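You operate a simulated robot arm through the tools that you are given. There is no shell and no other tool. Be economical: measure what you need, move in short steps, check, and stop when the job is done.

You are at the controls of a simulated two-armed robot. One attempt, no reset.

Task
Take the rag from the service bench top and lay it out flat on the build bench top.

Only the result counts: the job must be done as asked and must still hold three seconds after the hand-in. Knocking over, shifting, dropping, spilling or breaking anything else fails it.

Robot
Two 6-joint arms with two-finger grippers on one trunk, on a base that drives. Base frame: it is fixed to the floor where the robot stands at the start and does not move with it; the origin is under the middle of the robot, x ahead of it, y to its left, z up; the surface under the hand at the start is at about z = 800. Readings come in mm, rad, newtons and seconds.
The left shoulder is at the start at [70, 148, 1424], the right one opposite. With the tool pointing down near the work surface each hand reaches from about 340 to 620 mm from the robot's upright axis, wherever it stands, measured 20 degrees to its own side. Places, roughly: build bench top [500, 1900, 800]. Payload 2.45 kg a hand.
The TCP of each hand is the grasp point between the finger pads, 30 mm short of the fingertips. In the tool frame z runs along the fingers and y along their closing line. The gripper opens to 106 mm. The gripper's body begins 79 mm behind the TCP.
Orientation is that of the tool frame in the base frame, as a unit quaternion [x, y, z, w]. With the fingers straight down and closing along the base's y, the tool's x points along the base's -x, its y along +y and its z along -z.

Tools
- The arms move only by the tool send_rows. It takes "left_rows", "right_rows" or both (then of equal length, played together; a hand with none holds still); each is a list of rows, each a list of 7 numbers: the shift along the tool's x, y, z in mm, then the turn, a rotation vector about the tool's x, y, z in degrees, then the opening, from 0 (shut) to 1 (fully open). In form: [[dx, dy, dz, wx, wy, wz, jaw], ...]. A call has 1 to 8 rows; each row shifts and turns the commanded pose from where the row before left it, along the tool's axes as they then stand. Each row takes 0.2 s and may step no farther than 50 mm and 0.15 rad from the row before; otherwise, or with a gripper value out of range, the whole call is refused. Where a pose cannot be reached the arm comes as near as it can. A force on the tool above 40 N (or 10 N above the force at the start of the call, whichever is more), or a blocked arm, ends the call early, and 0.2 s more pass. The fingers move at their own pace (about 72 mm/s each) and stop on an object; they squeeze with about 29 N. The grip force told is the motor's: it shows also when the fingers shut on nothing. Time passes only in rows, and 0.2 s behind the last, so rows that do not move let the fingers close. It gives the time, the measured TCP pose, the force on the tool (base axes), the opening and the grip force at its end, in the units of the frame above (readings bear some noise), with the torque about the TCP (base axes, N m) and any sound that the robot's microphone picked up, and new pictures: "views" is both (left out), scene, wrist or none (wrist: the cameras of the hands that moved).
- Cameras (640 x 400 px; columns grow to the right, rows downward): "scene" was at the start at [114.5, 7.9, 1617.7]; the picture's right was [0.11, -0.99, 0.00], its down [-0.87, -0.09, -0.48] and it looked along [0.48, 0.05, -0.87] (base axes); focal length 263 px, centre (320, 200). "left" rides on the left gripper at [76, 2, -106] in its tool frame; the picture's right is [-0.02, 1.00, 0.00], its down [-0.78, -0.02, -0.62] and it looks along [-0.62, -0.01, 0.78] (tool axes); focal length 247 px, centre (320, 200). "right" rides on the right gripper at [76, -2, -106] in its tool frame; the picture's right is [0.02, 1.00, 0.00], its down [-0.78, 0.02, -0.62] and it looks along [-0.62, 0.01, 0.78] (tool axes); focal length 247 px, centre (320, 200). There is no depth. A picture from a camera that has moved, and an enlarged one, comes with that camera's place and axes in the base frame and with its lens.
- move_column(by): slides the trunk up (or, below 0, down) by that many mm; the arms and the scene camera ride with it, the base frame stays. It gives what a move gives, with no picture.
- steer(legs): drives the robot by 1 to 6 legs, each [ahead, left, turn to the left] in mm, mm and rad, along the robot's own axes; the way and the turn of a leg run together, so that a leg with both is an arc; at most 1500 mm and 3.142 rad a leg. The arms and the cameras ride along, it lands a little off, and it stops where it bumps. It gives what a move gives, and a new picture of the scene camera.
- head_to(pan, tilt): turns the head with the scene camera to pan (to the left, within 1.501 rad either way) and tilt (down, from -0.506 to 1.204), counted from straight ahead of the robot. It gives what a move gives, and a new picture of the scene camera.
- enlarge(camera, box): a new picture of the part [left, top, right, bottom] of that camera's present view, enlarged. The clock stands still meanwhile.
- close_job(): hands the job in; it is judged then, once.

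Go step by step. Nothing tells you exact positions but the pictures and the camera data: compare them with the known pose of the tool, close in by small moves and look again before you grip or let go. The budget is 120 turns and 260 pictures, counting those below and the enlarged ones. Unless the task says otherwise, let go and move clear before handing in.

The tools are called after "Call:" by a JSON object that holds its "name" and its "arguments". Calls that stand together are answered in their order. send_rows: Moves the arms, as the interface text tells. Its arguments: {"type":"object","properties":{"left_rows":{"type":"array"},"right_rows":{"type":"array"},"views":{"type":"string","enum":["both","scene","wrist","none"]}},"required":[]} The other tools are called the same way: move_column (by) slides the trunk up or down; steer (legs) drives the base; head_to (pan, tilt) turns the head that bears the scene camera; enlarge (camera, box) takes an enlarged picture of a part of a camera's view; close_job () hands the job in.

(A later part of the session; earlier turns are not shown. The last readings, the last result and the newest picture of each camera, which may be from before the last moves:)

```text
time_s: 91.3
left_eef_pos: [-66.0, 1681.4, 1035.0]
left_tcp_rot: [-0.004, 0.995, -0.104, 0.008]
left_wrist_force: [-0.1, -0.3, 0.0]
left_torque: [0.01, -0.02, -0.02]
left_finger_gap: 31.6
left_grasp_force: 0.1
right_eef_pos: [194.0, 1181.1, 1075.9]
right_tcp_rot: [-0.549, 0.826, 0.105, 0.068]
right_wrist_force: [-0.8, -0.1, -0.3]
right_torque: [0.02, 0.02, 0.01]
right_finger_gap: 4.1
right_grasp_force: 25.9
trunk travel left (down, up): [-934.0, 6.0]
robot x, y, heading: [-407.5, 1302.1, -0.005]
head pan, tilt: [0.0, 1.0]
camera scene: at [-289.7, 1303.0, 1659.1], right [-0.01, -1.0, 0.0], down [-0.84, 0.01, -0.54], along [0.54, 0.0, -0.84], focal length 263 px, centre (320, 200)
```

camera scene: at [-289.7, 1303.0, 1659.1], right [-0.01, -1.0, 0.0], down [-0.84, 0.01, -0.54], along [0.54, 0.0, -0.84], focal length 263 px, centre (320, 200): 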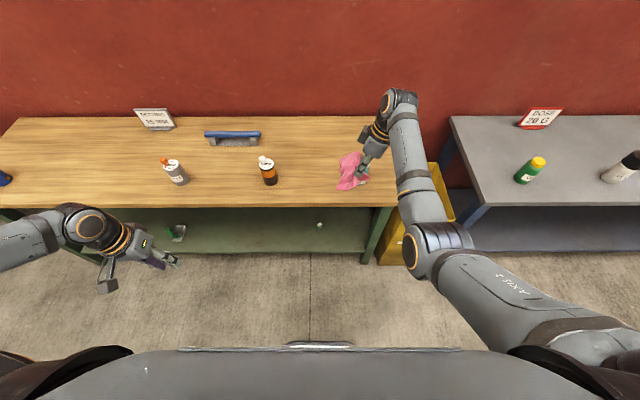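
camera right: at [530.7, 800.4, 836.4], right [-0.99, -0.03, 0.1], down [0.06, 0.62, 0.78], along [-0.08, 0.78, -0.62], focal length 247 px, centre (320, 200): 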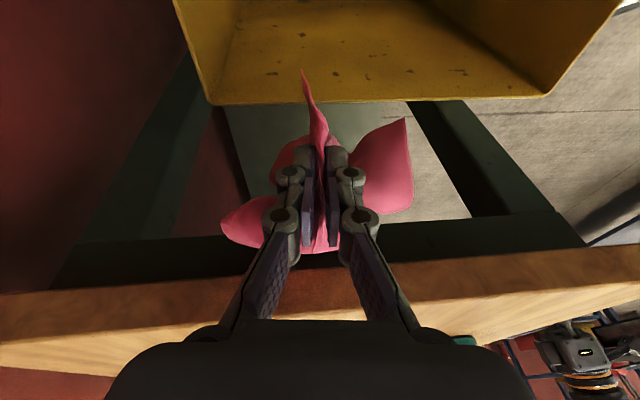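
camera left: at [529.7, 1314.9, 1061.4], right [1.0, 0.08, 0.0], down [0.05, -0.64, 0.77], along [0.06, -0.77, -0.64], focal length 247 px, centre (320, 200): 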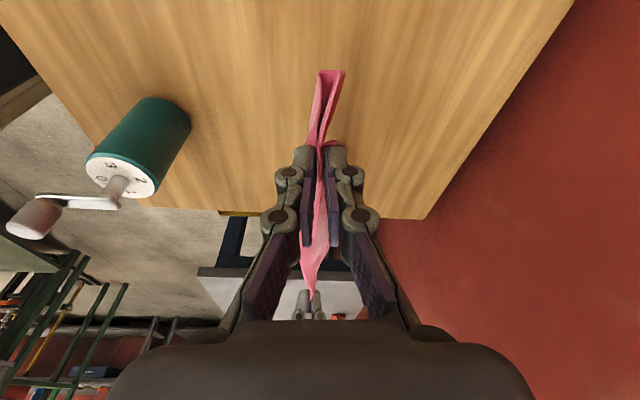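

Still held. Now left 120 mm and forward over the clear area.

Call:
{"name": "steer", "arguments": {"legs": [[0, 125, 0], [345, 0, 0.005]]}}

Call:
{"name": "enlarge", "arguments": {"camera": "scene", "box": [280, 130, 440, 230]}}

```text
time_s: 94.4
left_eef_pos: [276.8, 1803.6, 1036.7]
left_tcp_rot: [-0.001, 0.995, -0.103, 0.007]
left_wrist_force: [-0.2, -0.5, 0.3]
left_torque: [0.0, 0.01, 0.04]
left_finger_gap: 31.9
left_grasp_force: 0.2
right_eef_pos: [535.9, 1300.6, 1078.1]
right_tcp_rot: [-0.548, 0.827, 0.105, 0.068]
right_wrist_force: [-1.0, -1.1, -0.3]
right_torque: [0.04, 0.01, 0.05]
right_finger_gap: 4.9
right_grasp_force: 32.6
trunk travel left (down, up): [-934.0, 6.0]
robot x, y, heading: [-65.7, 1426.4, -0.014]
head pan, tilt: [0.0, 1.0]
camera scene: at [51.8, 1424.9, 1659.4], right [-0.01, -1.0, 0.0], down [-0.84, 0.01, -0.54], along [0.54, -0.01, -0.84], focal length 263 px, centre (320, 200)
```

scene: 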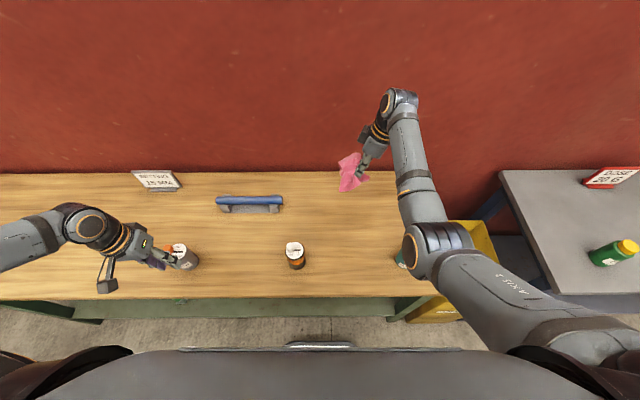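

```text
4.00 times, centred on (360, 180) of scene
camera zoom: at [51.8, 1424.9, 1659.4], right [-0.01, -1.0, 0.0], down [-0.84, 0.01, -0.54], along [0.54, -0.01, -0.84], focal length 1054 px, centre (160, 280)
```

zoom: 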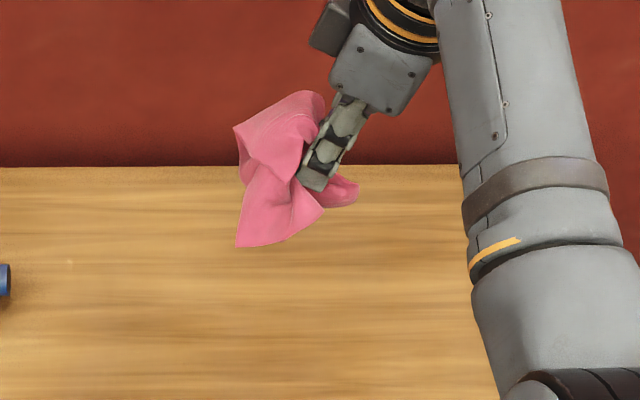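

The rag is held over the clear zone. I move the left hand away from the grey bottle, close in with the base a little, and lower the trunk slightly and the right hand.

Call:
{"name": "send_rows", "arguments": {"left_rows": [[0, -40, 8, 0, 0, 0, 0.3], [0, -40, 8, 0, 0, 0, 0.3], [0, -30, 6, 0, 0, 0, 0.3]], "views": "none"}}

Call:
{"name": "steer", "arguments": {"legs": [[55, 0, 0.014]]}}

Call:
{"name": "send_rows", "arguments": {"right_rows": [[15.5, 13.2, 35.6, 0, 0, 0, 0], [15.5, 13.2, 35.6, 0, 0, 0, 0], [15.5, 13.2, 35.6, 0, 0, 0, 0]], "views": "both"}}

```text
time_s: 95.2
left_eef_pos: [280.9, 1690.4, 1036.7]
left_tcp_rot: [-0.002, 0.995, -0.102, 0.007]
left_wrist_force: [0.4, -0.9, -0.3]
left_torque: [0.02, -0.02, 0.0]
left_finger_gap: 31.8
left_grasp_force: 0.1
right_eef_pos: [539.1, 1300.1, 1076.2]
right_tcp_rot: [-0.547, 0.828, 0.106, 0.068]
right_wrist_force: [-1.3, 0.0, 2.2]
right_torque: [0.07, 0.01, 0.04]
right_finger_gap: 3.6
right_grasp_force: 25.1
trunk travel left (down, up): [-934.0, 6.0]
robot x, y, heading: [-63.4, 1424.7, -0.011]
head pan, tilt: [0.0, 1.0]
```

```text
time_s: 96.1
left_eef_pos: [322.5, 1696.5, 1038.3]
left_tcp_rot: [-0.009, 0.995, -0.102, 0.01]
left_wrist_force: [-0.9, -0.1, 0.1]
left_torque: [-0.03, -0.11, 0.03]
left_finger_gap: 31.6
left_grasp_force: 0.0
right_eef_pos: [585.4, 1309.5, 1081.5]
right_tcp_rot: [-0.554, 0.823, 0.105, 0.071]
right_wrist_force: [-0.7, -1.2, 1.3]
right_torque: [-0.03, -0.16, -0.02]
right_finger_gap: 3.4
right_grasp_force: 24.6
trunk travel left (down, up): [-934.0, 6.0]
robot x, y, heading: [-8.7, 1425.3, 0.004]
head pan, tilt: [0.0, 1.0]
camera scene: at [96.7, 1426.7, 1660.1], right [0.0, -1.0, 0.0], down [-0.84, 0.0, -0.55], along [0.55, 0.0, -0.84], focal length 263 px, centre (320, 200)
```

scene: 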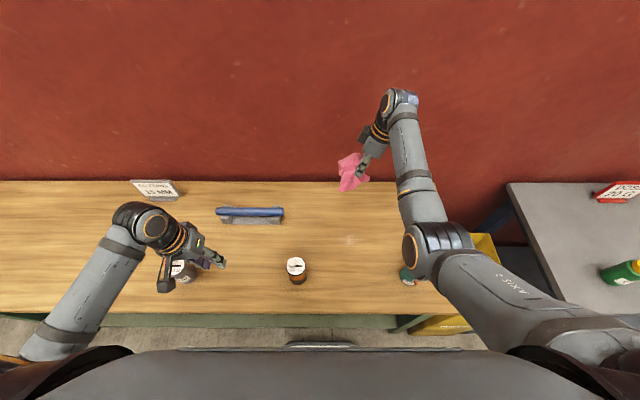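

```text
time_s: 96.9
left_eef_pos: [329.5, 1696.2, 1036.6]
left_tcp_rot: [-0.01, 0.995, -0.103, 0.006]
left_wrist_force: [-0.1, 1.1, 0.4]
left_torque: [-0.01, 0.02, 0.0]
left_finger_gap: 31.8
left_grasp_force: 0.0
right_eef_pos: [539.0, 1309.8, 965.9]
right_tcp_rot: [-0.554, 0.823, 0.106, 0.067]
right_wrist_force: [-0.1, -1.2, 1.9]
right_torque: [0.0, -0.09, -0.01]
right_finger_gap: 3.3
right_grasp_force: 25.7
trunk travel left (down, up): [-934.0, 6.0]
robot x, y, heading: [-11.2, 1426.0, 0.004]
head pan, tilt: [0.0, 1.0]
camera scene: at [110.0, 1426.7, 1659.0], right [0.0, -1.0, 0.0], down [-0.84, 0.0, -0.54], along [0.54, 0.0, -0.84], focal length 263 px, centre (320, 200)
camera right: at [512.5, 1215.1, 1050.1], right [-0.93, 0.35, 0.1], down [0.29, 0.55, 0.78], along [0.22, 0.76, -0.62], focal length 247 px, centre (320, 200)
```

scene: 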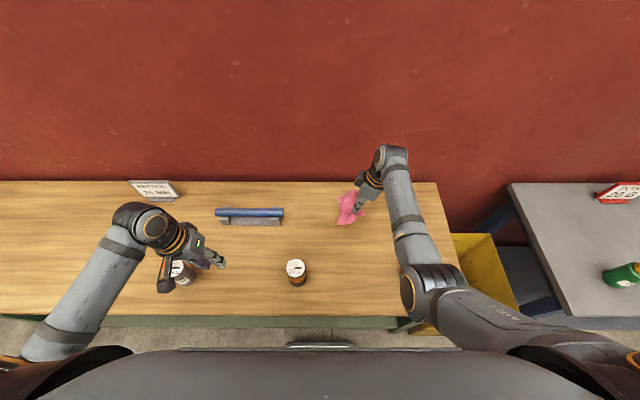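
right: 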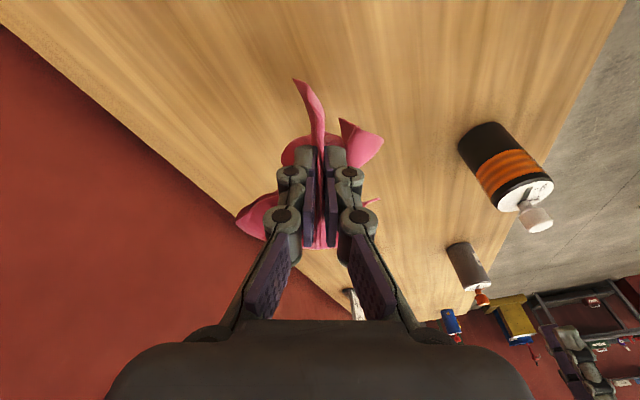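

I lower the bundle onto the bench.

Call:
{"name": "send_rows", "arguments": {"right_rows": [[9, -4, 38.7, 0, 0, 0, 0], [9, -4, 38.7, 0, 0, 0, 0], [5, -2, 22, 0, 0, 0, 0]], "views": "wrist"}}

Call:
{"name": "enlarge", "arguments": {"camera": "scene", "box": [280, 160, 440, 260]}}

```text
time_s: 97.7
left_eef_pos: [329.9, 1696.4, 1036.7]
left_tcp_rot: [-0.009, 0.995, -0.103, 0.008]
left_wrist_force: [0.6, -0.4, -0.5]
left_torque: [-0.01, 0.01, 0.0]
left_finger_gap: 32.2
left_grasp_force: 0.0
right_eef_pos: [538.1, 1308.8, 862.8]
right_tcp_rot: [-0.553, 0.824, 0.106, 0.067]
right_wrist_force: [-1.0, 0.1, 1.3]
right_torque: [0.0, -0.11, -0.05]
right_finger_gap: 3.1
right_grasp_force: 26.7
trunk travel left (down, up): [-934.0, 6.0]
robot x, y, heading: [-10.2, 1425.5, -0.001]
head pan, tilt: [0.0, 1.0]
camera right: at [512.0, 1214.8, 947.4], right [-0.93, 0.35, 0.1], down [0.29, 0.55, 0.78], along [0.22, 0.76, -0.62], focal length 247 px, centre (320, 200)
```

right: 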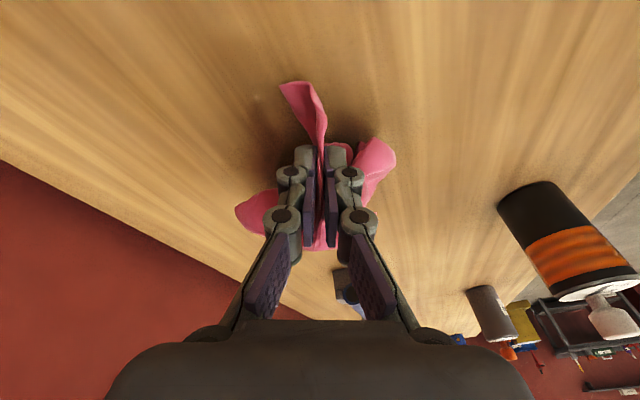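

```text
4.00 times, centred on (360, 210) of scene
camera zoom: at [110.3, 1426.9, 1659.0], right [0.0, -1.0, 0.0], down [-0.84, 0.0, -0.54], along [0.54, 0.0, -0.84], focal length 1054 px, centre (160, 160)
```

zoom: 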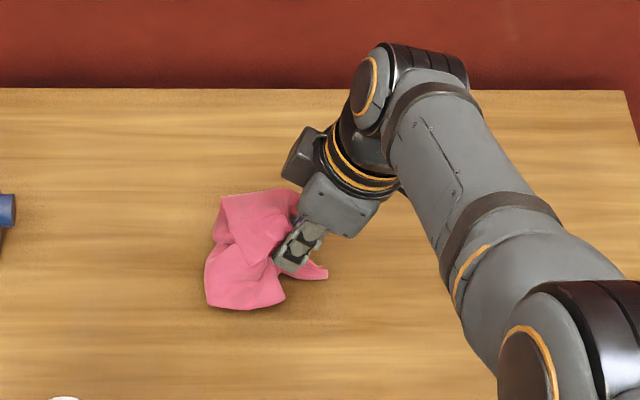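

Tips are close to the bench with the rag splayed around them. I release, rise, and swing the right hand outward to inspect.

Call:
{"name": "send_rows", "arguments": {"right_rows": [[3, -1, 12, 0, 0, 0, 0], [0, 0, 0, 0, 0, 0, 0.3], [0, 0, 0, 0, 0, 0, 0.6], [-4, 2, -19, 0, 0, 0, 0.6], [-9, 4, -38.7, 0, 0, 0, 0.6], [-9, 4, -38.7, 0, 0, 0, 0.6], [25, -10, -38, 0, 0, 0, 0.6], [30, -12, -20, 0, 0, 0, 0.6]], "views": "scene"}}

Call:
{"name": "enlarge", "arguments": {"camera": "scene", "box": [280, 160, 440, 260]}}

```text
time_s: 99.5
left_eef_pos: [329.5, 1693.7, 1036.7]
left_tcp_rot: [-0.009, 0.995, -0.102, 0.007]
left_wrist_force: [-0.3, -0.3, 0.7]
left_torque: [-0.02, 0.0, 0.01]
left_finger_gap: 31.9
left_grasp_force: 0.1
right_eef_pos: [536.7, 1233.4, 995.7]
right_tcp_rot: [-0.554, 0.823, 0.107, 0.068]
right_wrist_force: [0.0, -0.3, -0.2]
right_torque: [0.04, -0.02, 0.0]
right_finger_gap: 63.7
right_grasp_force: 0.0
right hand out of reach, approached as far as the arm can: row 1
trunk travel left (down, up): [-934.0, 6.0]
robot x, y, heading: [-10.1, 1427.9, 0.005]
head pan, tilt: [0.0, 1.0]
camera scene: at [108.8, 1423.8, 1659.1], right [0.0, -1.0, 0.0], down [-0.84, 0.0, -0.54], along [0.54, 0.0, -0.84], focal length 263 px, centre (320, 200)
```

scene: 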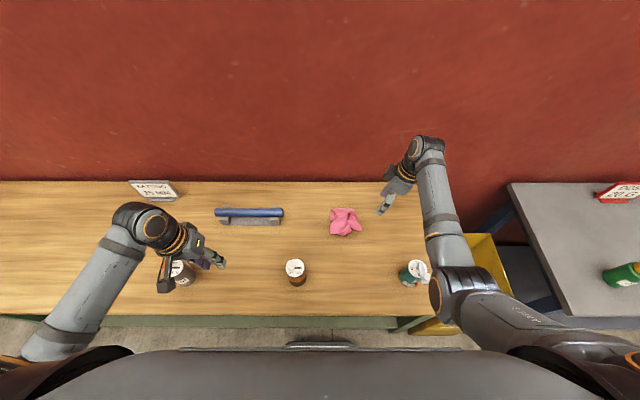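

```text
4.00 times, centred on (360, 210) of scene
camera zoom: at [108.8, 1423.8, 1659.1], right [0.0, -1.0, 0.0], down [-0.84, 0.0, -0.54], along [0.54, 0.0, -0.84], focal length 1054 px, centre (160, 160)
```

zoom: 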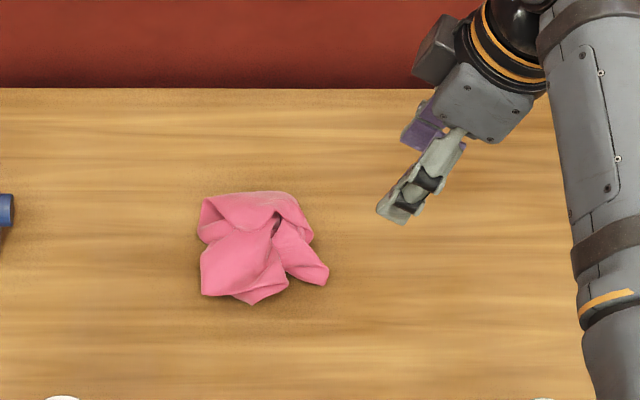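

The rag is a loose pile around (562, 1327). I zoom to identify corners.

Call:
{"name": "enlarge", "arguments": {"camera": "scene", "box": [324, 202, 369, 240]}}

Call:
{"name": "enlarge", "arguments": {"camera": "right", "box": [200, 0, 520, 200]}}

```text
10.53 times, centred on (346, 221) of scene
camera zoom: at [108.8, 1423.8, 1659.1], right [0.0, -1.0, 0.0], down [-0.84, 0.0, -0.54], along [0.54, 0.0, -0.84], focal length 2772 px, centre (41, -21)
```

zoom: 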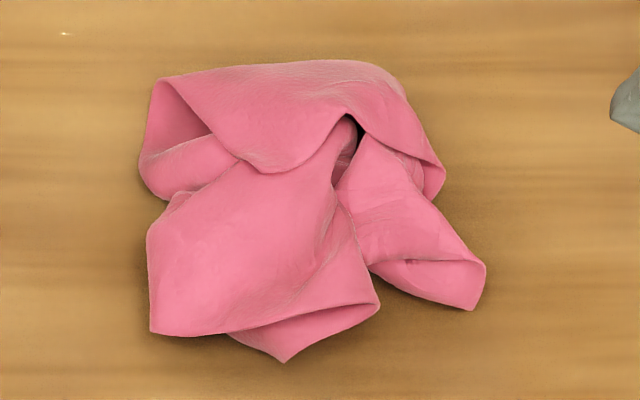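

```text
2.00 times, centred on (360, 100) of right
camera zoom: at [510.2, 1138.1, 1080.1], right [-0.93, 0.35, 0.1], down [0.29, 0.55, 0.78], along [0.22, 0.76, -0.61], focal length 494 px, centre (240, 400)
```

zoom: 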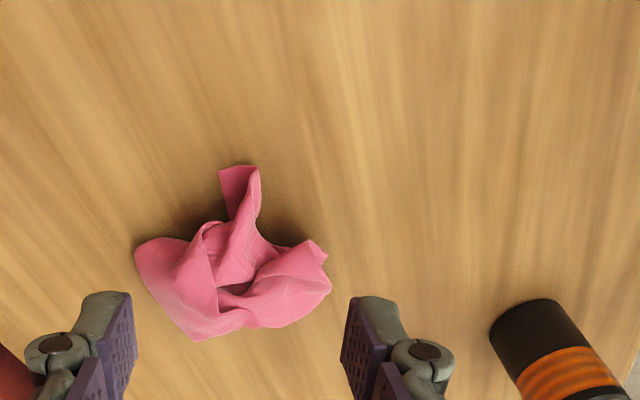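

A strip with a corner points to the right, its tip near (533, 1277). I'll grip that strip with the right hand; the jaw's angle already suits it.

Call:
{"name": "move_column", "arguments": {"by": -36}}

Call:
{"name": "send_rows", "arguments": {"right_rows": [[-11.6, 2.7, 44.8, 0, 0, 0, 0.6], [-11.6, 2.7, 44.8, 0, 0, 0, 0.6], [0, 0, 0, 0, 0, 0, 0.6]], "views": "wrist"}}

```text
time_s: 100.3
left_eef_pos: [329.9, 1696.5, 1000.5]
left_tcp_rot: [-0.01, 0.995, -0.103, 0.007]
left_wrist_force: [-0.2, -0.4, -0.1]
left_torque: [-0.04, 0.0, -0.02]
left_finger_gap: 31.9
left_grasp_force: 0.1
right_eef_pos: [536.7, 1236.4, 959.5]
right_tcp_rot: [-0.553, 0.823, 0.106, 0.067]
right_wrist_force: [0.1, 0.1, -0.5]
right_torque: [0.03, -0.01, 0.04]
right_finger_gap: 63.8
right_grasp_force: 0.1
trunk travel left (down, up): [-898.0, 42.0]
robot x, y, heading: [-15.0, 1426.5, -0.002]
head pan, tilt: [0.0, 1.0]
```

```text
time_s: 101.1
left_eef_pos: [329.5, 1695.5, 1000.1]
left_tcp_rot: [-0.009, 0.995, -0.103, 0.007]
left_wrist_force: [0.0, -0.7, -0.5]
left_torque: [0.02, -0.01, -0.02]
left_finger_gap: 31.8
left_grasp_force: 0.1
right_eef_pos: [537.4, 1279.9, 877.7]
right_tcp_rot: [-0.553, 0.824, 0.106, 0.068]
right_wrist_force: [1.0, -0.4, 0.5]
right_torque: [0.01, -0.02, 0.02]
right_finger_gap: 63.8
right_grasp_force: 0.0
trunk travel left (down, up): [-898.0, 42.0]
robot x, y, heading: [-15.0, 1427.1, -0.0]
head pan, tilt: [0.0, 1.0]
camera right: at [512.1, 1184.8, 962.3], right [-0.93, 0.35, 0.1], down [0.28, 0.55, 0.78], along [0.22, 0.76, -0.62], focal length 247 px, centre (320, 200)
```

right: 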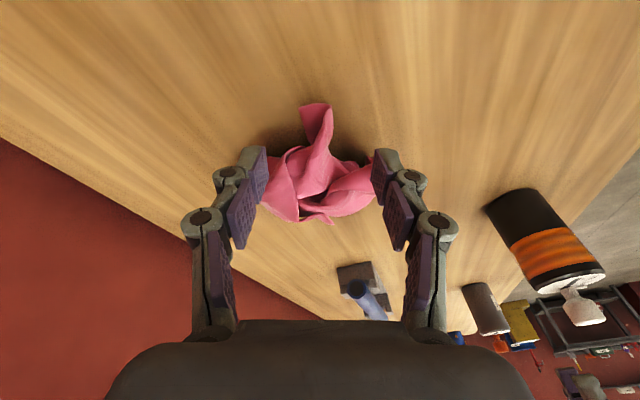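

The strip is centred between the jaws. I descend and close on it.

Call:
{"name": "send_rows", "arguments": {"right_rows": [[5.2, -2.3, 22.2, 0, 0, 0, 0.6], [5.2, -2.3, 20, 0, 0, 0, 0.6], [0, 0, 3, 0, 0, 0, 0.4], [0, 0, 0, 0, 0, 0, 0.1], [0, 0, 0, 0, 0, 0, 0], [0, 0, 0, 0, 0, 0, 0]], "views": "wrist"}}

```text
time_s: 102.5
left_eef_pos: [329.8, 1696.8, 999.3]
left_tcp_rot: [-0.009, 0.995, -0.103, 0.007]
left_wrist_force: [-0.2, 0.4, 0.2]
left_torque: [-0.02, 0.01, -0.02]
left_finger_gap: 31.9
left_grasp_force: 0.0
right_eef_pos: [539.2, 1281.3, 833.9]
right_tcp_rot: [-0.553, 0.824, 0.106, 0.067]
right_wrist_force: [-0.1, 0.0, 0.5]
right_torque: [0.01, 0.01, 0.02]
right_finger_gap: 4.1
right_grasp_force: 37.5
trunk travel left (down, up): [-898.0, 42.0]
robot x, y, heading: [-8.9, 1425.7, -0.003]
head pan, tilt: [0.0, 1.0]
camera right: at [512.8, 1185.7, 917.6], right [-0.93, 0.35, 0.1], down [0.29, 0.55, 0.78], along [0.22, 0.76, -0.62], focal length 247 px, centre (320, 200)
```

right: 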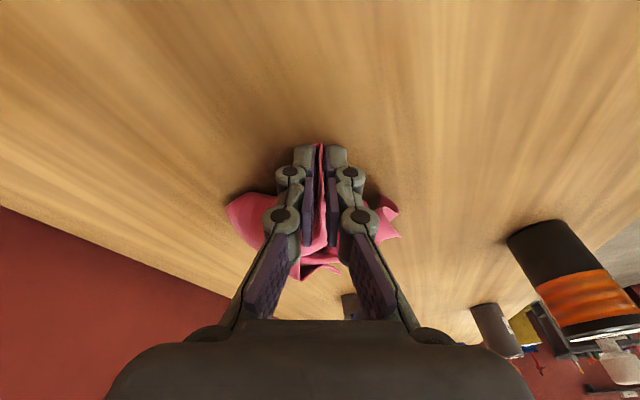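

Gripped (4 mm). I lift it up and look at how it hangs.

Call:
{"name": "send_rows", "arguments": {"right_rows": [[-7, 3, -29, 0, 0, 0, 0], [-9, 4, -38.7, 0, 0, 0, 0], [-9, 4, -38.7, 0, 0, 0, 0], [-9, 4, -38.7, 0, 0, 0, 0], [-9, 4, -38.7, 0, 0, 0, 0], [-9, 4, -38.7, 0, 0, 0, 0], [0, 0, 0, 0, 0, 0, 0]], "views": "wrist"}}

Call:
{"name": "enlarge", "arguments": {"camera": "scene", "box": [280, 150, 440, 250]}}

```text
time_s: 104.1
left_eef_pos: [329.6, 1696.0, 1000.5]
left_tcp_rot: [-0.009, 0.995, -0.102, 0.007]
left_wrist_force: [-0.5, 0.5, 0.7]
left_torque: [-0.01, 0.04, 0.0]
left_finger_gap: 31.9
left_grasp_force: 0.0
right_eef_pos: [540.7, 1278.6, 1062.1]
right_tcp_rot: [-0.553, 0.823, 0.106, 0.067]
right_wrist_force: [-0.3, 0.3, -0.7]
right_torque: [0.02, 0.03, 0.03]
right_finger_gap: 2.0
right_grasp_force: 25.1
trunk travel left (down, up): [-898.0, 42.0]
robot x, y, heading: [-9.1, 1429.4, 0.006]
head pan, tilt: [0.0, 1.0]
camera right: at [513.9, 1184.6, 1146.0], right [-0.93, 0.35, 0.1], down [0.29, 0.55, 0.78], along [0.22, 0.76, -0.62], focal length 247 px, centre (320, 200)
```

right: 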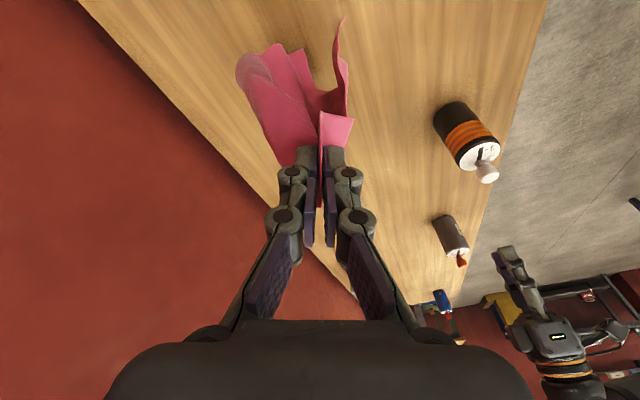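

```text
4.00 times, centred on (360, 200) of scene
camera zoom: at [108.8, 1426.6, 1623.1], right [0.0, -1.0, 0.0], down [-0.84, 0.0, -0.54], along [0.54, 0.0, -0.84], focal length 1054 px, centre (160, 200)
```

zoom: 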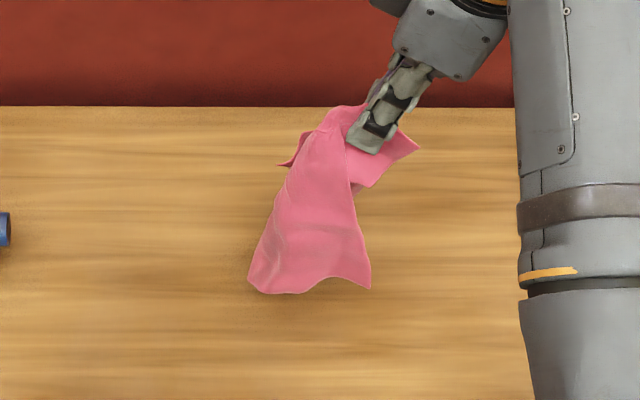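

It hangs as a sheet from near one corner, its lower edge just above the bench, spread along y. I'll carry it toward the wall and then lay it by pulling back toward the robot while lowering, perpendicular to the sheet.

Call:
{"name": "send_rows", "arguments": {"right_rows": [[-12, -33, -5, 0, 0, 0, 0], [-12, -33, -5, 0, 0, 0, 0], [0, 0, 0, 0, 0, 0, 0], [0, 0, 0, 0, 0, 0, 0], [0, 0, 0, 0, 0, 0, 0]], "views": "none"}}

Call:
{"name": "enlarge", "arguments": {"camera": "scene", "box": [280, 150, 440, 250]}}

```text
time_s: 105.3
left_eef_pos: [329.4, 1695.4, 999.6]
left_tcp_rot: [-0.009, 0.995, -0.102, 0.006]
left_wrist_force: [0.2, 0.3, -0.6]
left_torque: [0.02, -0.01, -0.04]
left_finger_gap: 31.6
left_grasp_force: 0.0
right_eef_pos: [611.1, 1274.9, 1067.6]
right_tcp_rot: [-0.553, 0.824, 0.107, 0.067]
right_wrist_force: [-5.2, -0.6, -10.7]
right_torque: [-0.15, -0.23, -0.03]
right_finger_gap: 0.3
right_grasp_force: 25.0
trunk travel left (down, up): [-898.0, 42.0]
robot x, y, heading: [-6.7, 1424.6, 0.002]
head pan, tilt: [0.0, 1.0]
```

```text
4.00 times, centred on (360, 200) of scene
camera zoom: at [109.9, 1426.7, 1623.0], right [0.0, -1.0, 0.0], down [-0.84, 0.0, -0.54], along [0.54, 0.0, -0.84], focal length 1054 px, centre (160, 200)
```

zoom: 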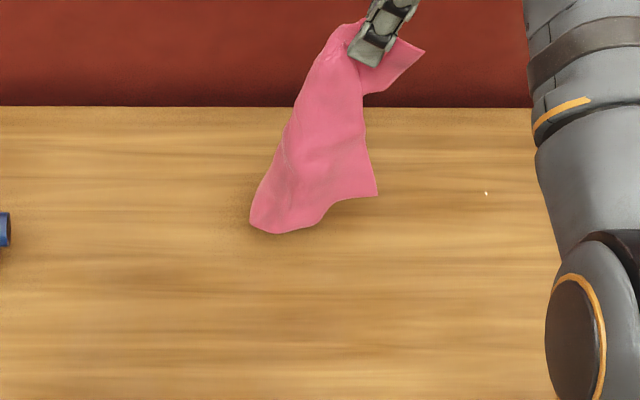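

I now lay it: lower until it touches, then pull back toward the robot along an arc.

Call:
{"name": "send_rows", "arguments": {"right_rows": [[5.7, -2.5, 24.2, 0, 0, 0, 0], [14.8, 31.7, 4.8, 0, 0, 0, 0], [17, 30.7, 14.5, 0, 0, 0, 0], [18.6, 30, 21.3, 0, 0, 0, 0]], "views": "none"}}

Call:
{"name": "enlarge", "arguments": {"camera": "scene", "box": [280, 150, 440, 250]}}

```text
time_s: 106.3
left_eef_pos: [327.6, 1695.5, 1000.3]
left_tcp_rot: [-0.009, 0.995, -0.103, 0.007]
left_wrist_force: [0.2, 0.2, 0.4]
left_torque: [-0.02, -0.02, 0.03]
left_finger_gap: 32.0
left_grasp_force: 0.1
right_eef_pos: [505.4, 1274.3, 1004.2]
right_tcp_rot: [-0.553, 0.824, 0.105, 0.068]
right_wrist_force: [-0.3, 0.9, 0.5]
right_torque: [-0.02, 0.01, 0.02]
right_finger_gap: 4.6
right_grasp_force: 27.6
trunk travel left (down, up): [-898.0, 42.0]
robot x, y, heading: [-9.1, 1427.7, 0.001]
head pan, tilt: [0.0, 1.0]
```

```text
4.00 times, centred on (360, 200) of scene
camera zoom: at [107.7, 1426.6, 1623.2], right [0.0, -1.0, 0.0], down [-0.84, 0.0, -0.54], along [0.54, 0.0, -0.84], focal length 1054 px, centre (160, 200)
```

zoom: 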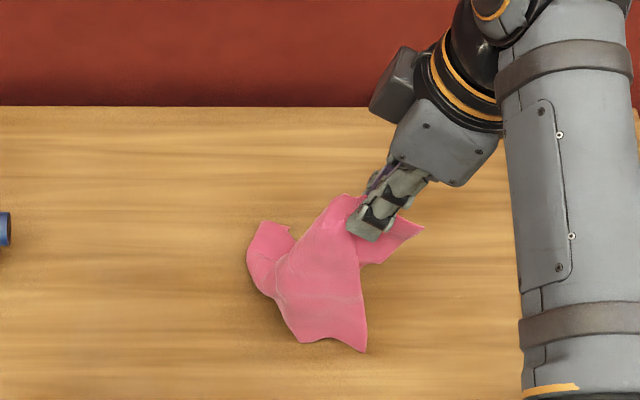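

Part of it is anchored on the bench and the rest follows. I continue the arc.

Call:
{"name": "send_rows", "arguments": {"right_rows": [[20.5, 29.2, 29, 0, 0, 0, 0], [19.6, 24.1, 33.9, 0, 0, 0, 0], [18.1, 16, 40.7, 0, 0, 0, 0], [14.1, 4.7, 43.6, 0, 0, 0, 0]], "views": "none"}}

Call:
{"name": "enlarge", "arguments": {"camera": "scene", "box": [280, 170, 440, 270]}}

```text
time_s: 107.3
left_eef_pos: [330.2, 1697.1, 999.8]
left_tcp_rot: [-0.008, 0.995, -0.104, 0.007]
left_wrist_force: [0.0, 0.5, 0.0]
left_torque: [0.01, 0.02, 0.0]
left_finger_gap: 31.9
left_grasp_force: 0.0
right_eef_pos: [409.7, 1272.0, 852.3]
right_tcp_rot: [-0.553, 0.824, 0.105, 0.067]
right_wrist_force: [-1.0, 1.1, -0.4]
right_torque: [0.04, 0.04, 0.0]
right_finger_gap: 1.5
right_grasp_force: 23.3
trunk travel left (down, up): [-898.0, 42.0]
robot x, y, heading: [-11.5, 1425.7, 0.008]
head pan, tilt: [0.0, 1.0]
```

```text
4.00 times, centred on (360, 220) of scene
camera zoom: at [108.8, 1426.5, 1623.2], right [0.0, -1.0, 0.0], down [-0.84, 0.0, -0.54], along [0.54, 0.0, -0.84], focal length 1054 px, centre (160, 120)
```

zoom: 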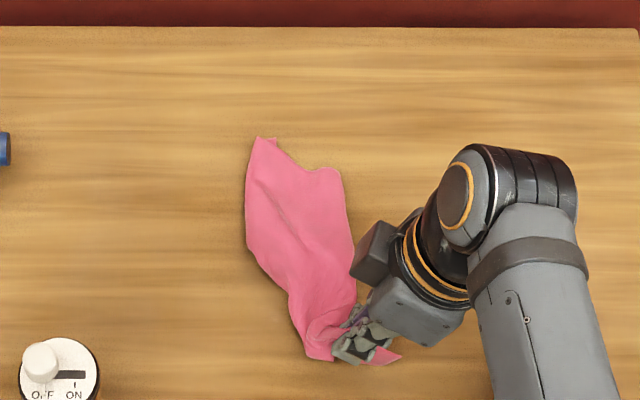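

It's laid out as a strip, one folded side. I release and rise for a clear look.

Call:
{"name": "send_rows", "arguments": {"right_rows": [[4, -2, 17, 0, 0, 0, 0], [0, 0, 0, 0, 0, 0, 0.3], [0, 0, 0, 0, 0, 0, 0.5], [-4, 2, -19, 0, 0, 0, 0.5], [-9, 4, -38.7, 0, 0, 0, 0.5], [10, -6, -38, 0, 0, 0, 0.5], [35, -6, -25, 0, 0, 0, 0.5], [35, -6, -15, 0, 0, 0, 0.5]], "views": "none"}}

Call:
{"name": "enlarge", "arguments": {"camera": "scene", "box": [300, 190, 400, 280]}}

```text
time_s: 109.1
left_eef_pos: [329.2, 1695.3, 1001.4]
left_tcp_rot: [-0.009, 0.995, -0.103, 0.006]
left_wrist_force: [0.0, -0.4, -0.3]
left_torque: [0.04, -0.05, 0.0]
left_finger_gap: 31.7
left_grasp_force: 0.0
right_eef_pos: [393.0, 1175.2, 951.3]
right_tcp_rot: [-0.553, 0.824, 0.106, 0.068]
right_wrist_force: [-0.7, -0.4, 0.1]
right_torque: [0.0, -0.01, 0.0]
right_finger_gap: 52.8
right_grasp_force: 0.1
trunk travel left (down, up): [-898.0, 42.0]
robot x, y, heading: [-12.7, 1425.3, 0.005]
head pan, tilt: [0.0, 1.0]
```

```text
4.44 times, centred on (350, 235) of scene
camera zoom: at [107.8, 1424.6, 1623.2], right [0.0, -1.0, 0.0], down [-0.84, 0.0, -0.54], along [0.54, 0.0, -0.84], focal length 1171 px, centre (187, 44)
```

zoom: 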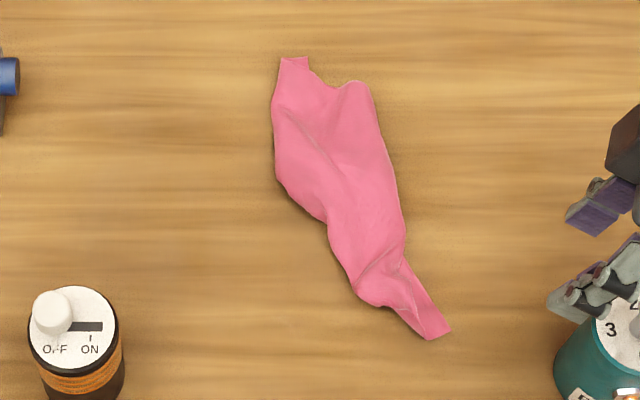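

The rag is a long folded strip from (620, 1335) to (391, 1236). The right hand is near the teal bottle, so I lift it away first, then zoom in.

Call:
{"name": "send_rows", "arguments": {"right_rows": [[-9, 4, -40, 0, 0, 0, 0.5], [-14, -36, -10, 0, 0, 0, 0.5], [-14, -36, -10, 0, 0, 0, 0.5]], "views": "scene"}}

Call:
{"name": "enlarge", "arguments": {"camera": "scene", "box": [336, 200, 376, 236]}}

Call:
{"name": "enlarge", "arguments": {"camera": "scene", "box": [350, 235, 390, 270]}}

```text
time_s: 109.9
left_eef_pos: [332.6, 1697.1, 998.7]
left_tcp_rot: [-0.009, 0.995, -0.103, 0.007]
left_wrist_force: [-0.3, 0.4, 0.0]
left_torque: [-0.02, 0.05, -0.02]
left_finger_gap: 31.7
left_grasp_force: 0.1
right_eef_pos: [473.5, 1167.4, 1010.0]
right_tcp_rot: [-0.552, 0.824, 0.107, 0.066]
right_wrist_force: [0.4, -0.1, -0.6]
right_torque: [-0.01, 0.02, 0.01]
right_finger_gap: 52.8
right_grasp_force: 0.1
trunk travel left (down, up): [-898.0, 42.0]
robot x, y, heading: [-9.5, 1429.9, 0.002]
head pan, tilt: [0.0, 1.0]
camera scene: at [112.3, 1427.7, 1622.8], right [0.0, -1.0, 0.0], down [-0.84, 0.0, -0.54], along [0.54, 0.0, -0.84], focal length 263 px, centre (320, 200)
```

scene: 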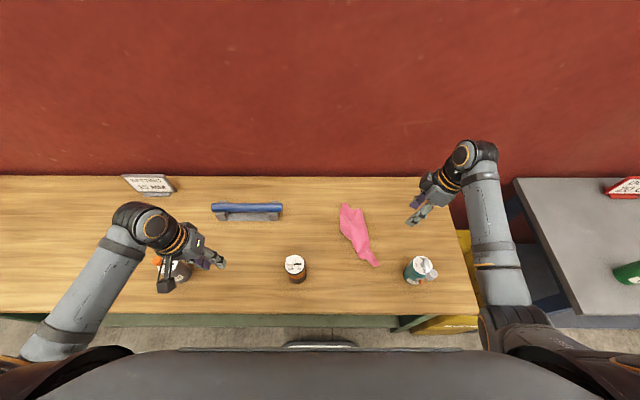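

```text
11.11 times, centred on (356, 218) of scene
camera zoom: at [112.3, 1427.7, 1622.8], right [0.0, -1.0, 0.0], down [-0.84, 0.0, -0.54], along [0.54, 0.0, -0.84], focal length 2926 px, centre (-80, 0)
```

zoom: 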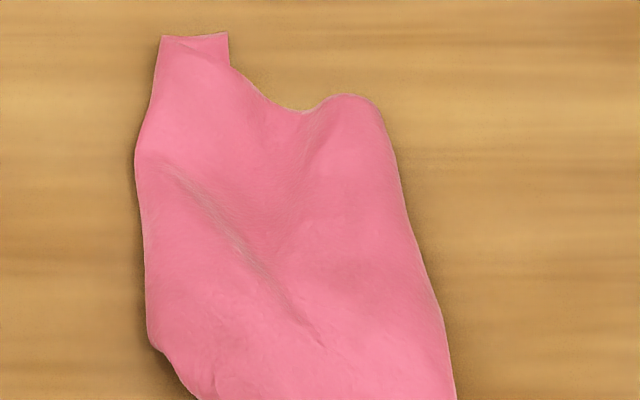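

```text
11.43 times, centred on (370, 252) of scene
camera zoom: at [112.3, 1427.7, 1622.8], right [0.0, -1.0, 0.0], down [-0.84, 0.0, -0.54], along [0.54, 0.0, -0.84], focal length 3010 px, centre (-251, -400)
```

zoom: 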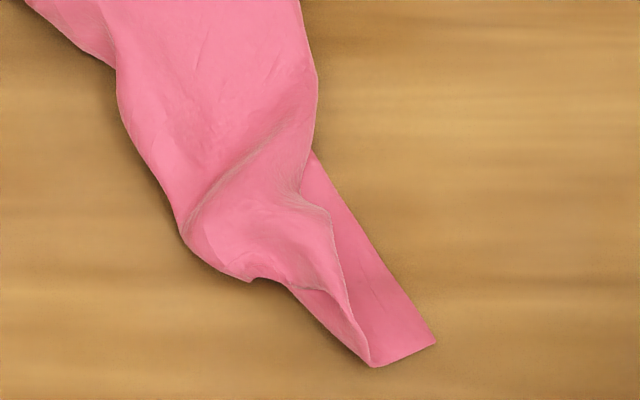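

I can see one true corner at (393, 1236), at the end of the strip. Plan: grip that corner firmly with the right hand, lift the rag to hang, and lay it toward −y, steering the last part by sight so no flap folds over.

Call:
{"name": "send_rows", "arguments": {"right_rows": [[-2.3, 18.5, 36, 0, 0, 0, 0.5], [-2.3, 18.5, 36, 0, 0, 0, 0.5], [-2.3, 18.5, 36, 0, 0, 0, 0.5], [-2.3, 18.5, 36, 0, 0, 0, 0.5], [0, 0, 0, 0, 0, 0, 0.5]], "views": "wrist"}}

```text
time_s: 111.1
left_eef_pos: [329.9, 1695.2, 1000.2]
left_tcp_rot: [-0.009, 0.995, -0.103, 0.007]
left_wrist_force: [0.7, -0.3, -0.1]
left_torque: [0.05, 0.04, 0.01]
left_finger_gap: 31.6
left_grasp_force: 0.1
right_eef_pos: [404.9, 1238.6, 879.0]
right_tcp_rot: [-0.554, 0.823, 0.107, 0.066]
right_wrist_force: [0.2, -0.7, 0.4]
right_torque: [-0.03, 0.01, 0.02]
right_finger_gap: 52.7
right_grasp_force: 0.0
trunk travel left (down, up): [-898.0, 42.0]
robot x, y, heading: [-10.4, 1426.2, 0.001]
head pan, tilt: [0.0, 1.0]
camera right: at [380.4, 1143.1, 964.0], right [-0.93, 0.35, 0.1], down [0.29, 0.55, 0.78], along [0.22, 0.76, -0.62], focal length 247 px, centre (320, 200)
```

right: 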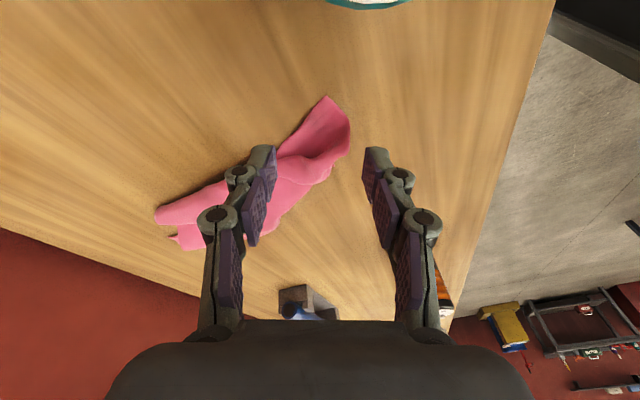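

The right wrist camera is directly above the teal bottle, so descending like this would hit it. I rise and turn the wrist so the camera side faces the robot instead.

Call:
{"name": "send_rows", "arguments": {"right_rows": [[-9, 4, -40, 0, 0, 4, 0.5], [0, 0, 0, 0, 0, 8.5, 0.5], [0, 0, 0, 0, 0, 8.5, 0.5], [0, 0, 0, 0, 0, 8.5, 0.5], [0, 0, 0, 0, 0, 8.5, 0.5], [0, 0, 0, 0, 0, 8.5, 0.5], [0, 0, 0, 0, 0, 8.5, 0.5], [0, 0, 0, 0, 0, 8.5, 0.5]], "views": "both"}}

```text
time_s: 112.9
left_eef_pos: [331.0, 1696.3, 1001.5]
left_tcp_rot: [-0.009, 0.995, -0.102, 0.007]
left_wrist_force: [-0.1, 0.9, -0.1]
left_torque: [-0.02, -0.02, 0.01]
left_finger_gap: 31.7
left_grasp_force: 0.0
right_eef_pos: [406.5, 1237.2, 921.4]
right_tcp_rot: [-0.035, 0.991, 0.125, 0.001]
right_wrist_force: [0.0, 0.0, 0.5]
right_torque: [-0.02, -0.01, -0.04]
right_finger_gap: 53.1
right_grasp_force: 0.1
trunk travel left (down, up): [-898.0, 42.0]
robot x, y, heading: [-8.8, 1425.2, 0.002]
head pan, tilt: [0.0, 1.0]
camera scene: at [108.9, 1426.7, 1623.1], right [0.0, -1.0, 0.0], down [-0.84, 0.0, -0.54], along [0.54, 0.0, -0.84], focal length 263 px, centre (320, 200)
camera right: at [331.5, 1205.1, 1021.6], right [-0.09, 0.96, 0.25], down [0.78, -0.08, 0.61], along [0.61, 0.25, -0.75], focal length 247 px, centre (320, 200)
```

scene: 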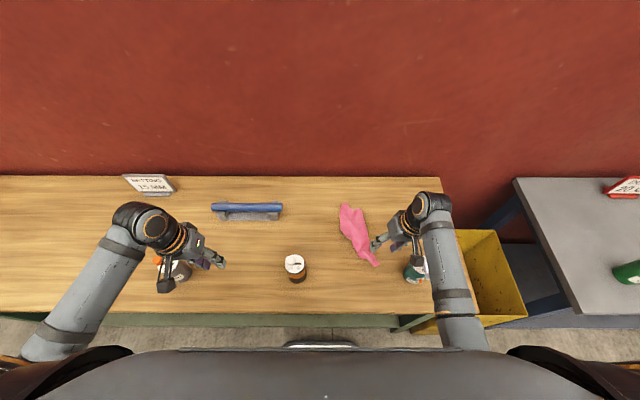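
right: 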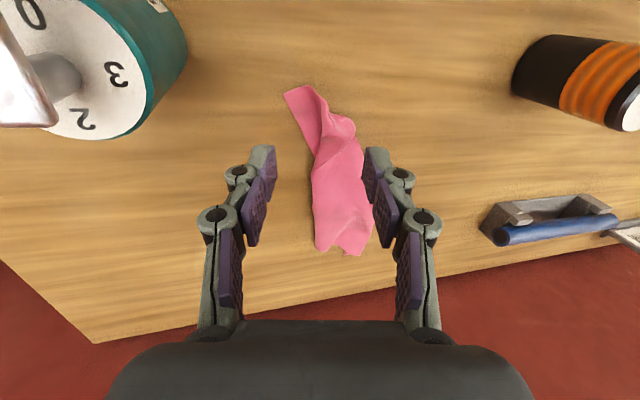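

Clear of the bottle now. I position over the strip near its corner tip and descend, then close.

Call:
{"name": "send_rows", "arguments": {"right_rows": [[-2.2, -0.5, 25.6, 0, 0, 0, 0.45], [-2.1, -0.6, 25.7, 0, 0, 0, 0.45], [0.2, -5.1, 19.8, 0, 0, 0, 0.45], [0.2, -5.1, 19.8, 0, 0, 0, 0.45], [0, 0, 0, 0, 0, 0, 0.45]], "views": "wrist"}}

```text
time_s: 114.1
left_eef_pos: [328.3, 1694.8, 1000.8]
left_tcp_rot: [-0.008, 0.995, -0.104, 0.008]
left_wrist_force: [1.0, -0.3, -0.8]
left_torque: [0.02, 0.04, -0.01]
left_finger_gap: 31.7
left_grasp_force: 0.1
right_eef_pos: [412.0, 1248.9, 831.6]
right_tcp_rot: [-0.038, 0.992, 0.124, 0.004]
right_wrist_force: [-1.1, -10.3, 17.1]
right_torque: [-0.74, 0.1, 0.04]
right_finger_gap: 57.6
right_grasp_force: 5.9
trunk travel left (down, up): [-898.0, 42.0]
robot x, y, heading: [-10.5, 1422.9, 0.004]
head pan, tilt: [0.0, 1.0]
camera right: at [336.0, 1215.5, 931.5], right [-0.1, 0.96, 0.25], down [0.78, -0.08, 0.62], along [0.62, 0.25, -0.75], focal length 247 px, centre (320, 200)
```

right: 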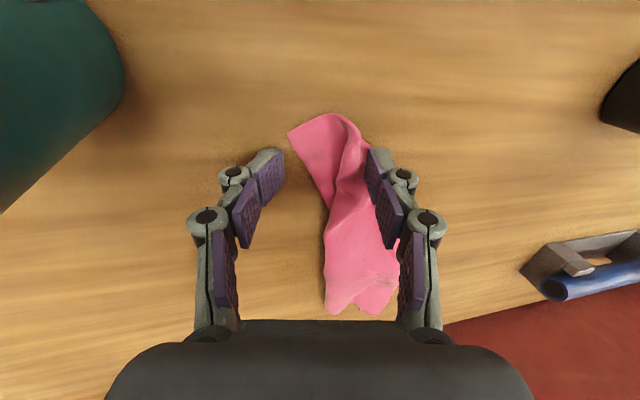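

The outer fingertip touches the bench. I ease off slightly and close on the strip.

Call:
{"name": "send_rows", "arguments": {"right_rows": [[0, 3, -3, 0, 0, 0, 0.3], [0, 0, 1, 0, 0, 0, 0.15], [0, 0, 2, 0, 0, 0, 0], [0, 0, 0, 0, 0, 0, 0], [0, 0, 0, 0, 0, 0, 0]], "views": "wrist"}}

```text
time_s: 115.3
left_eef_pos: [329.1, 1695.4, 1000.6]
left_tcp_rot: [-0.009, 0.995, -0.103, 0.006]
left_wrist_force: [-0.3, -0.2, 0.1]
left_torque: [0.01, -0.04, 0.0]
left_finger_gap: 32.2
left_grasp_force: 0.1
right_eef_pos: [410.7, 1253.5, 831.2]
right_tcp_rot: [-0.037, 0.991, 0.126, 0.002]
right_wrist_force: [-0.3, -3.2, 10.4]
right_torque: [-0.09, 0.04, 0.03]
right_finger_gap: 5.5
right_grasp_force: 35.4
trunk travel left (down, up): [-898.0, 42.0]
robot x, y, heading: [-11.3, 1422.8, 0.006]
head pan, tilt: [0.0, 1.0]
camera right: at [336.0, 1220.0, 932.0], right [-0.1, 0.96, 0.25], down [0.78, -0.08, 0.62], along [0.61, 0.25, -0.75], focal length 247 px, centre (320, 200)
```

right: 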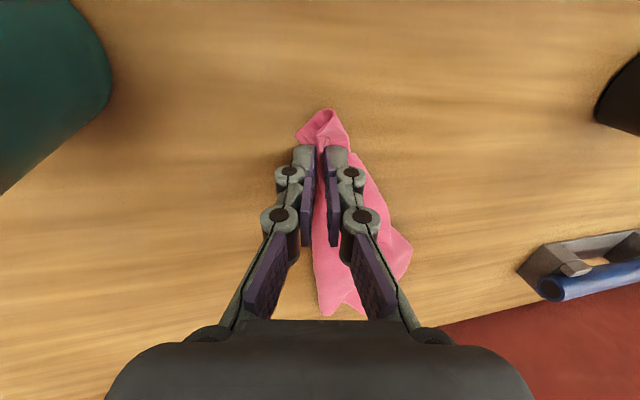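

Well gripped (5.5 mm). I lift it up and move it toward the middle of the bench.

Call:
{"name": "send_rows", "arguments": {"right_rows": [[-0.3, 7, -29, 0, 0, 0, 0], [-0.4, 9.9, -38.7, 0, 0, 0, 0], [-0.4, 9.9, -38.7, 0, 0, 0, 0], [-0.4, 9.9, -38.7, 0, 0, 0, 0], [-20, 9.9, -38.7, 0, 0, 0, 0], [-30, 7, -29, 0, 0, 0, 0], [-40, 0, 0, 0, 0, 0, 0], [-30, 0, 0, 0, 0, 0, 0]], "views": "none"}}

Call:
{"name": "move_column", "arguments": {"by": 40}}

Call:
{"name": "enlarge", "arguments": {"camera": "scene", "box": [280, 150, 440, 250]}}

Call:
{"name": "enlarge", "arguments": {"camera": "right", "box": [160, 0, 480, 200]}}

```text
time_s: 117.1
left_eef_pos: [330.5, 1696.7, 999.6]
left_tcp_rot: [-0.01, 0.995, -0.103, 0.006]
left_wrist_force: [1.2, 0.1, -1.3]
left_torque: [-0.02, 0.04, 0.0]
left_finger_gap: 32.0
left_grasp_force: 0.1
right_eef_pos: [532.0, 1261.4, 1047.5]
right_tcp_rot: [-0.037, 0.991, 0.125, 0.001]
right_wrist_force: [0.0, -0.1, 3.0]
right_torque: [0.13, 0.09, 0.0]
right_finger_gap: 0.6
right_grasp_force: 28.1
right hand out of reach, approached as far as the arm can: row 6
trunk travel left (down, up): [-898.0, 42.0]
robot x, y, heading: [-14.0, 1425.1, 0.005]
head pan, tilt: [0.0, 1.0]
```

```text
time_s: 118.0
left_eef_pos: [328.5, 1696.8, 1040.7]
left_tcp_rot: [-0.008, 0.995, -0.102, 0.007]
left_wrist_force: [0.2, -0.2, -0.2]
left_torque: [0.05, 0.0, 0.01]
left_finger_gap: 31.7
left_grasp_force: 0.1
right_eef_pos: [530.1, 1260.2, 1089.0]
right_tcp_rot: [-0.037, 0.991, 0.125, 0.002]
right_wrist_force: [-0.6, -0.3, -0.2]
right_torque: [0.0, -0.01, -0.02]
right_finger_gap: 3.6
right_grasp_force: 27.8
trunk travel left (down, up): [-938.0, 2.0]
robot x, y, heading: [-12.8, 1425.2, 0.001]
head pan, tilt: [0.0, 1.0]
```

```text
4.00 times, centred on (360, 200) of scene
camera zoom: at [108.5, 1426.6, 1663.1], right [0.0, -1.0, 0.0], down [-0.84, 0.0, -0.54], along [0.54, 0.0, -0.84], focal length 1054 px, centre (160, 200)
```

zoom: 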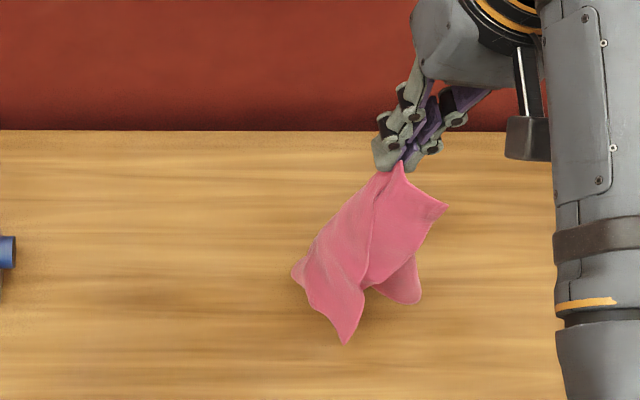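

```text
2.00 times, centred on (320, 100) of right
camera zoom: at [455.6, 1227.0, 1189.6], right [-0.1, 0.96, 0.25], down [0.78, -0.08, 0.62], along [0.61, 0.25, -0.75], focal length 494 px, centre (320, 400)
```

zoom: 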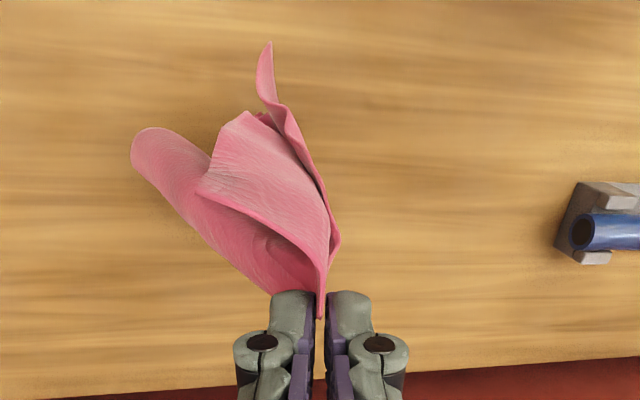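

The rag hangs from the right hand with a free corner E near (470, 1279, 880). I'll try a mid-air second grip with the left hand: first, turn the right wrist slowly so E swings left, while the left wrist prepares.

Call:
{"name": "send_rows", "arguments": {"left_rows": [[0, 0, 0, 0, 0, 8.5, 0.3], [0, 0, 0, 0, 0, 8.5, 0.3], [0, 0, 0, 0, 0, 8.5, 0.3], [0, 0, 0, 0, 0, 8.5, 0.3], [0, 0, 0, 0, 0, 8.5, 0.3], [0, 0, 0, 0, 0, 8.5, 0.3], [0, 0, 0, 0, 0, 8.5, 0.3], [0, 0, 0, 0, 0, 8.5, 0.3]], "right_rows": [[0, 0, 0, -3, -0.2, 5, 0], [0, 0, 0, -3, -0.2, 5, 0], [0, 0, 0, -3, 0, 5, 0], [0, 0, 0, -3, 0, 5, 0], [0, 0, 0, 0, 0, 5, 0], [0, 0, 0, 0, 0, 5, 0], [0, 0, 0, 0, 0, 5, 0], [0, 0, 0, 0, 0, 5, 0]], "views": "scene"}}

Call:
{"name": "enlarge", "arguments": {"camera": "scene", "box": [280, 150, 440, 250]}}

```text
time_s: 119.8
left_eef_pos: [329.1, 1694.9, 1040.4]
left_tcp_rot: [0.55, 0.829, -0.081, 0.064]
left_wrist_force: [-0.3, -0.6, 0.0]
left_torque: [0.01, -0.01, -0.02]
left_finger_gap: 32.3
left_grasp_force: 0.0
right_eef_pos: [530.5, 1260.1, 1088.8]
right_tcp_rot: [0.302, 0.926, 0.22, -0.06]
right_wrist_force: [-0.6, -0.4, -0.3]
right_torque: [0.02, -0.01, 0.02]
right_finger_gap: 2.7
right_grasp_force: 27.4
trunk travel left (down, up): [-938.0, 2.0]
robot x, y, heading: [-12.3, 1423.7, 0.003]
head pan, tilt: [0.0, 1.0]
camera scene: at [108.8, 1426.6, 1663.1], right [0.0, -1.0, 0.0], down [-0.84, 0.0, -0.54], along [0.54, 0.0, -0.84], focal length 263 px, centre (320, 200)
```

scene: 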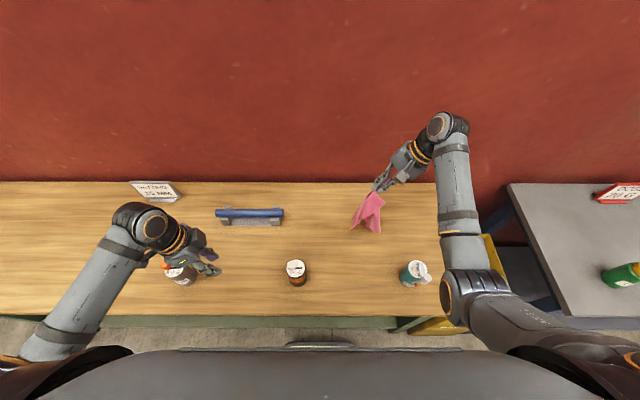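

```text
4.00 times, centred on (360, 200) of scene
camera zoom: at [108.8, 1426.6, 1663.1], right [0.0, -1.0, 0.0], down [-0.84, 0.0, -0.54], along [0.54, 0.0, -0.84], focal length 1054 px, centre (160, 200)
```

zoom: 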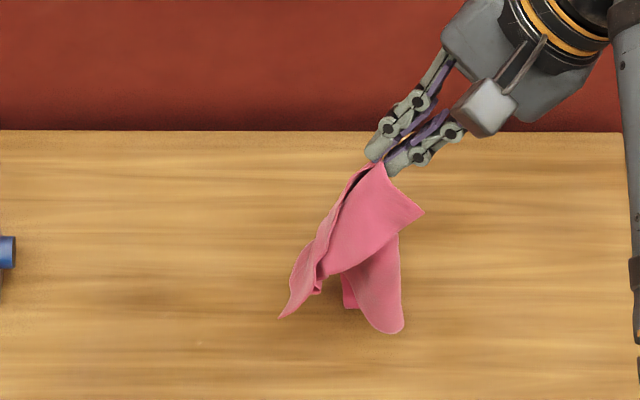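

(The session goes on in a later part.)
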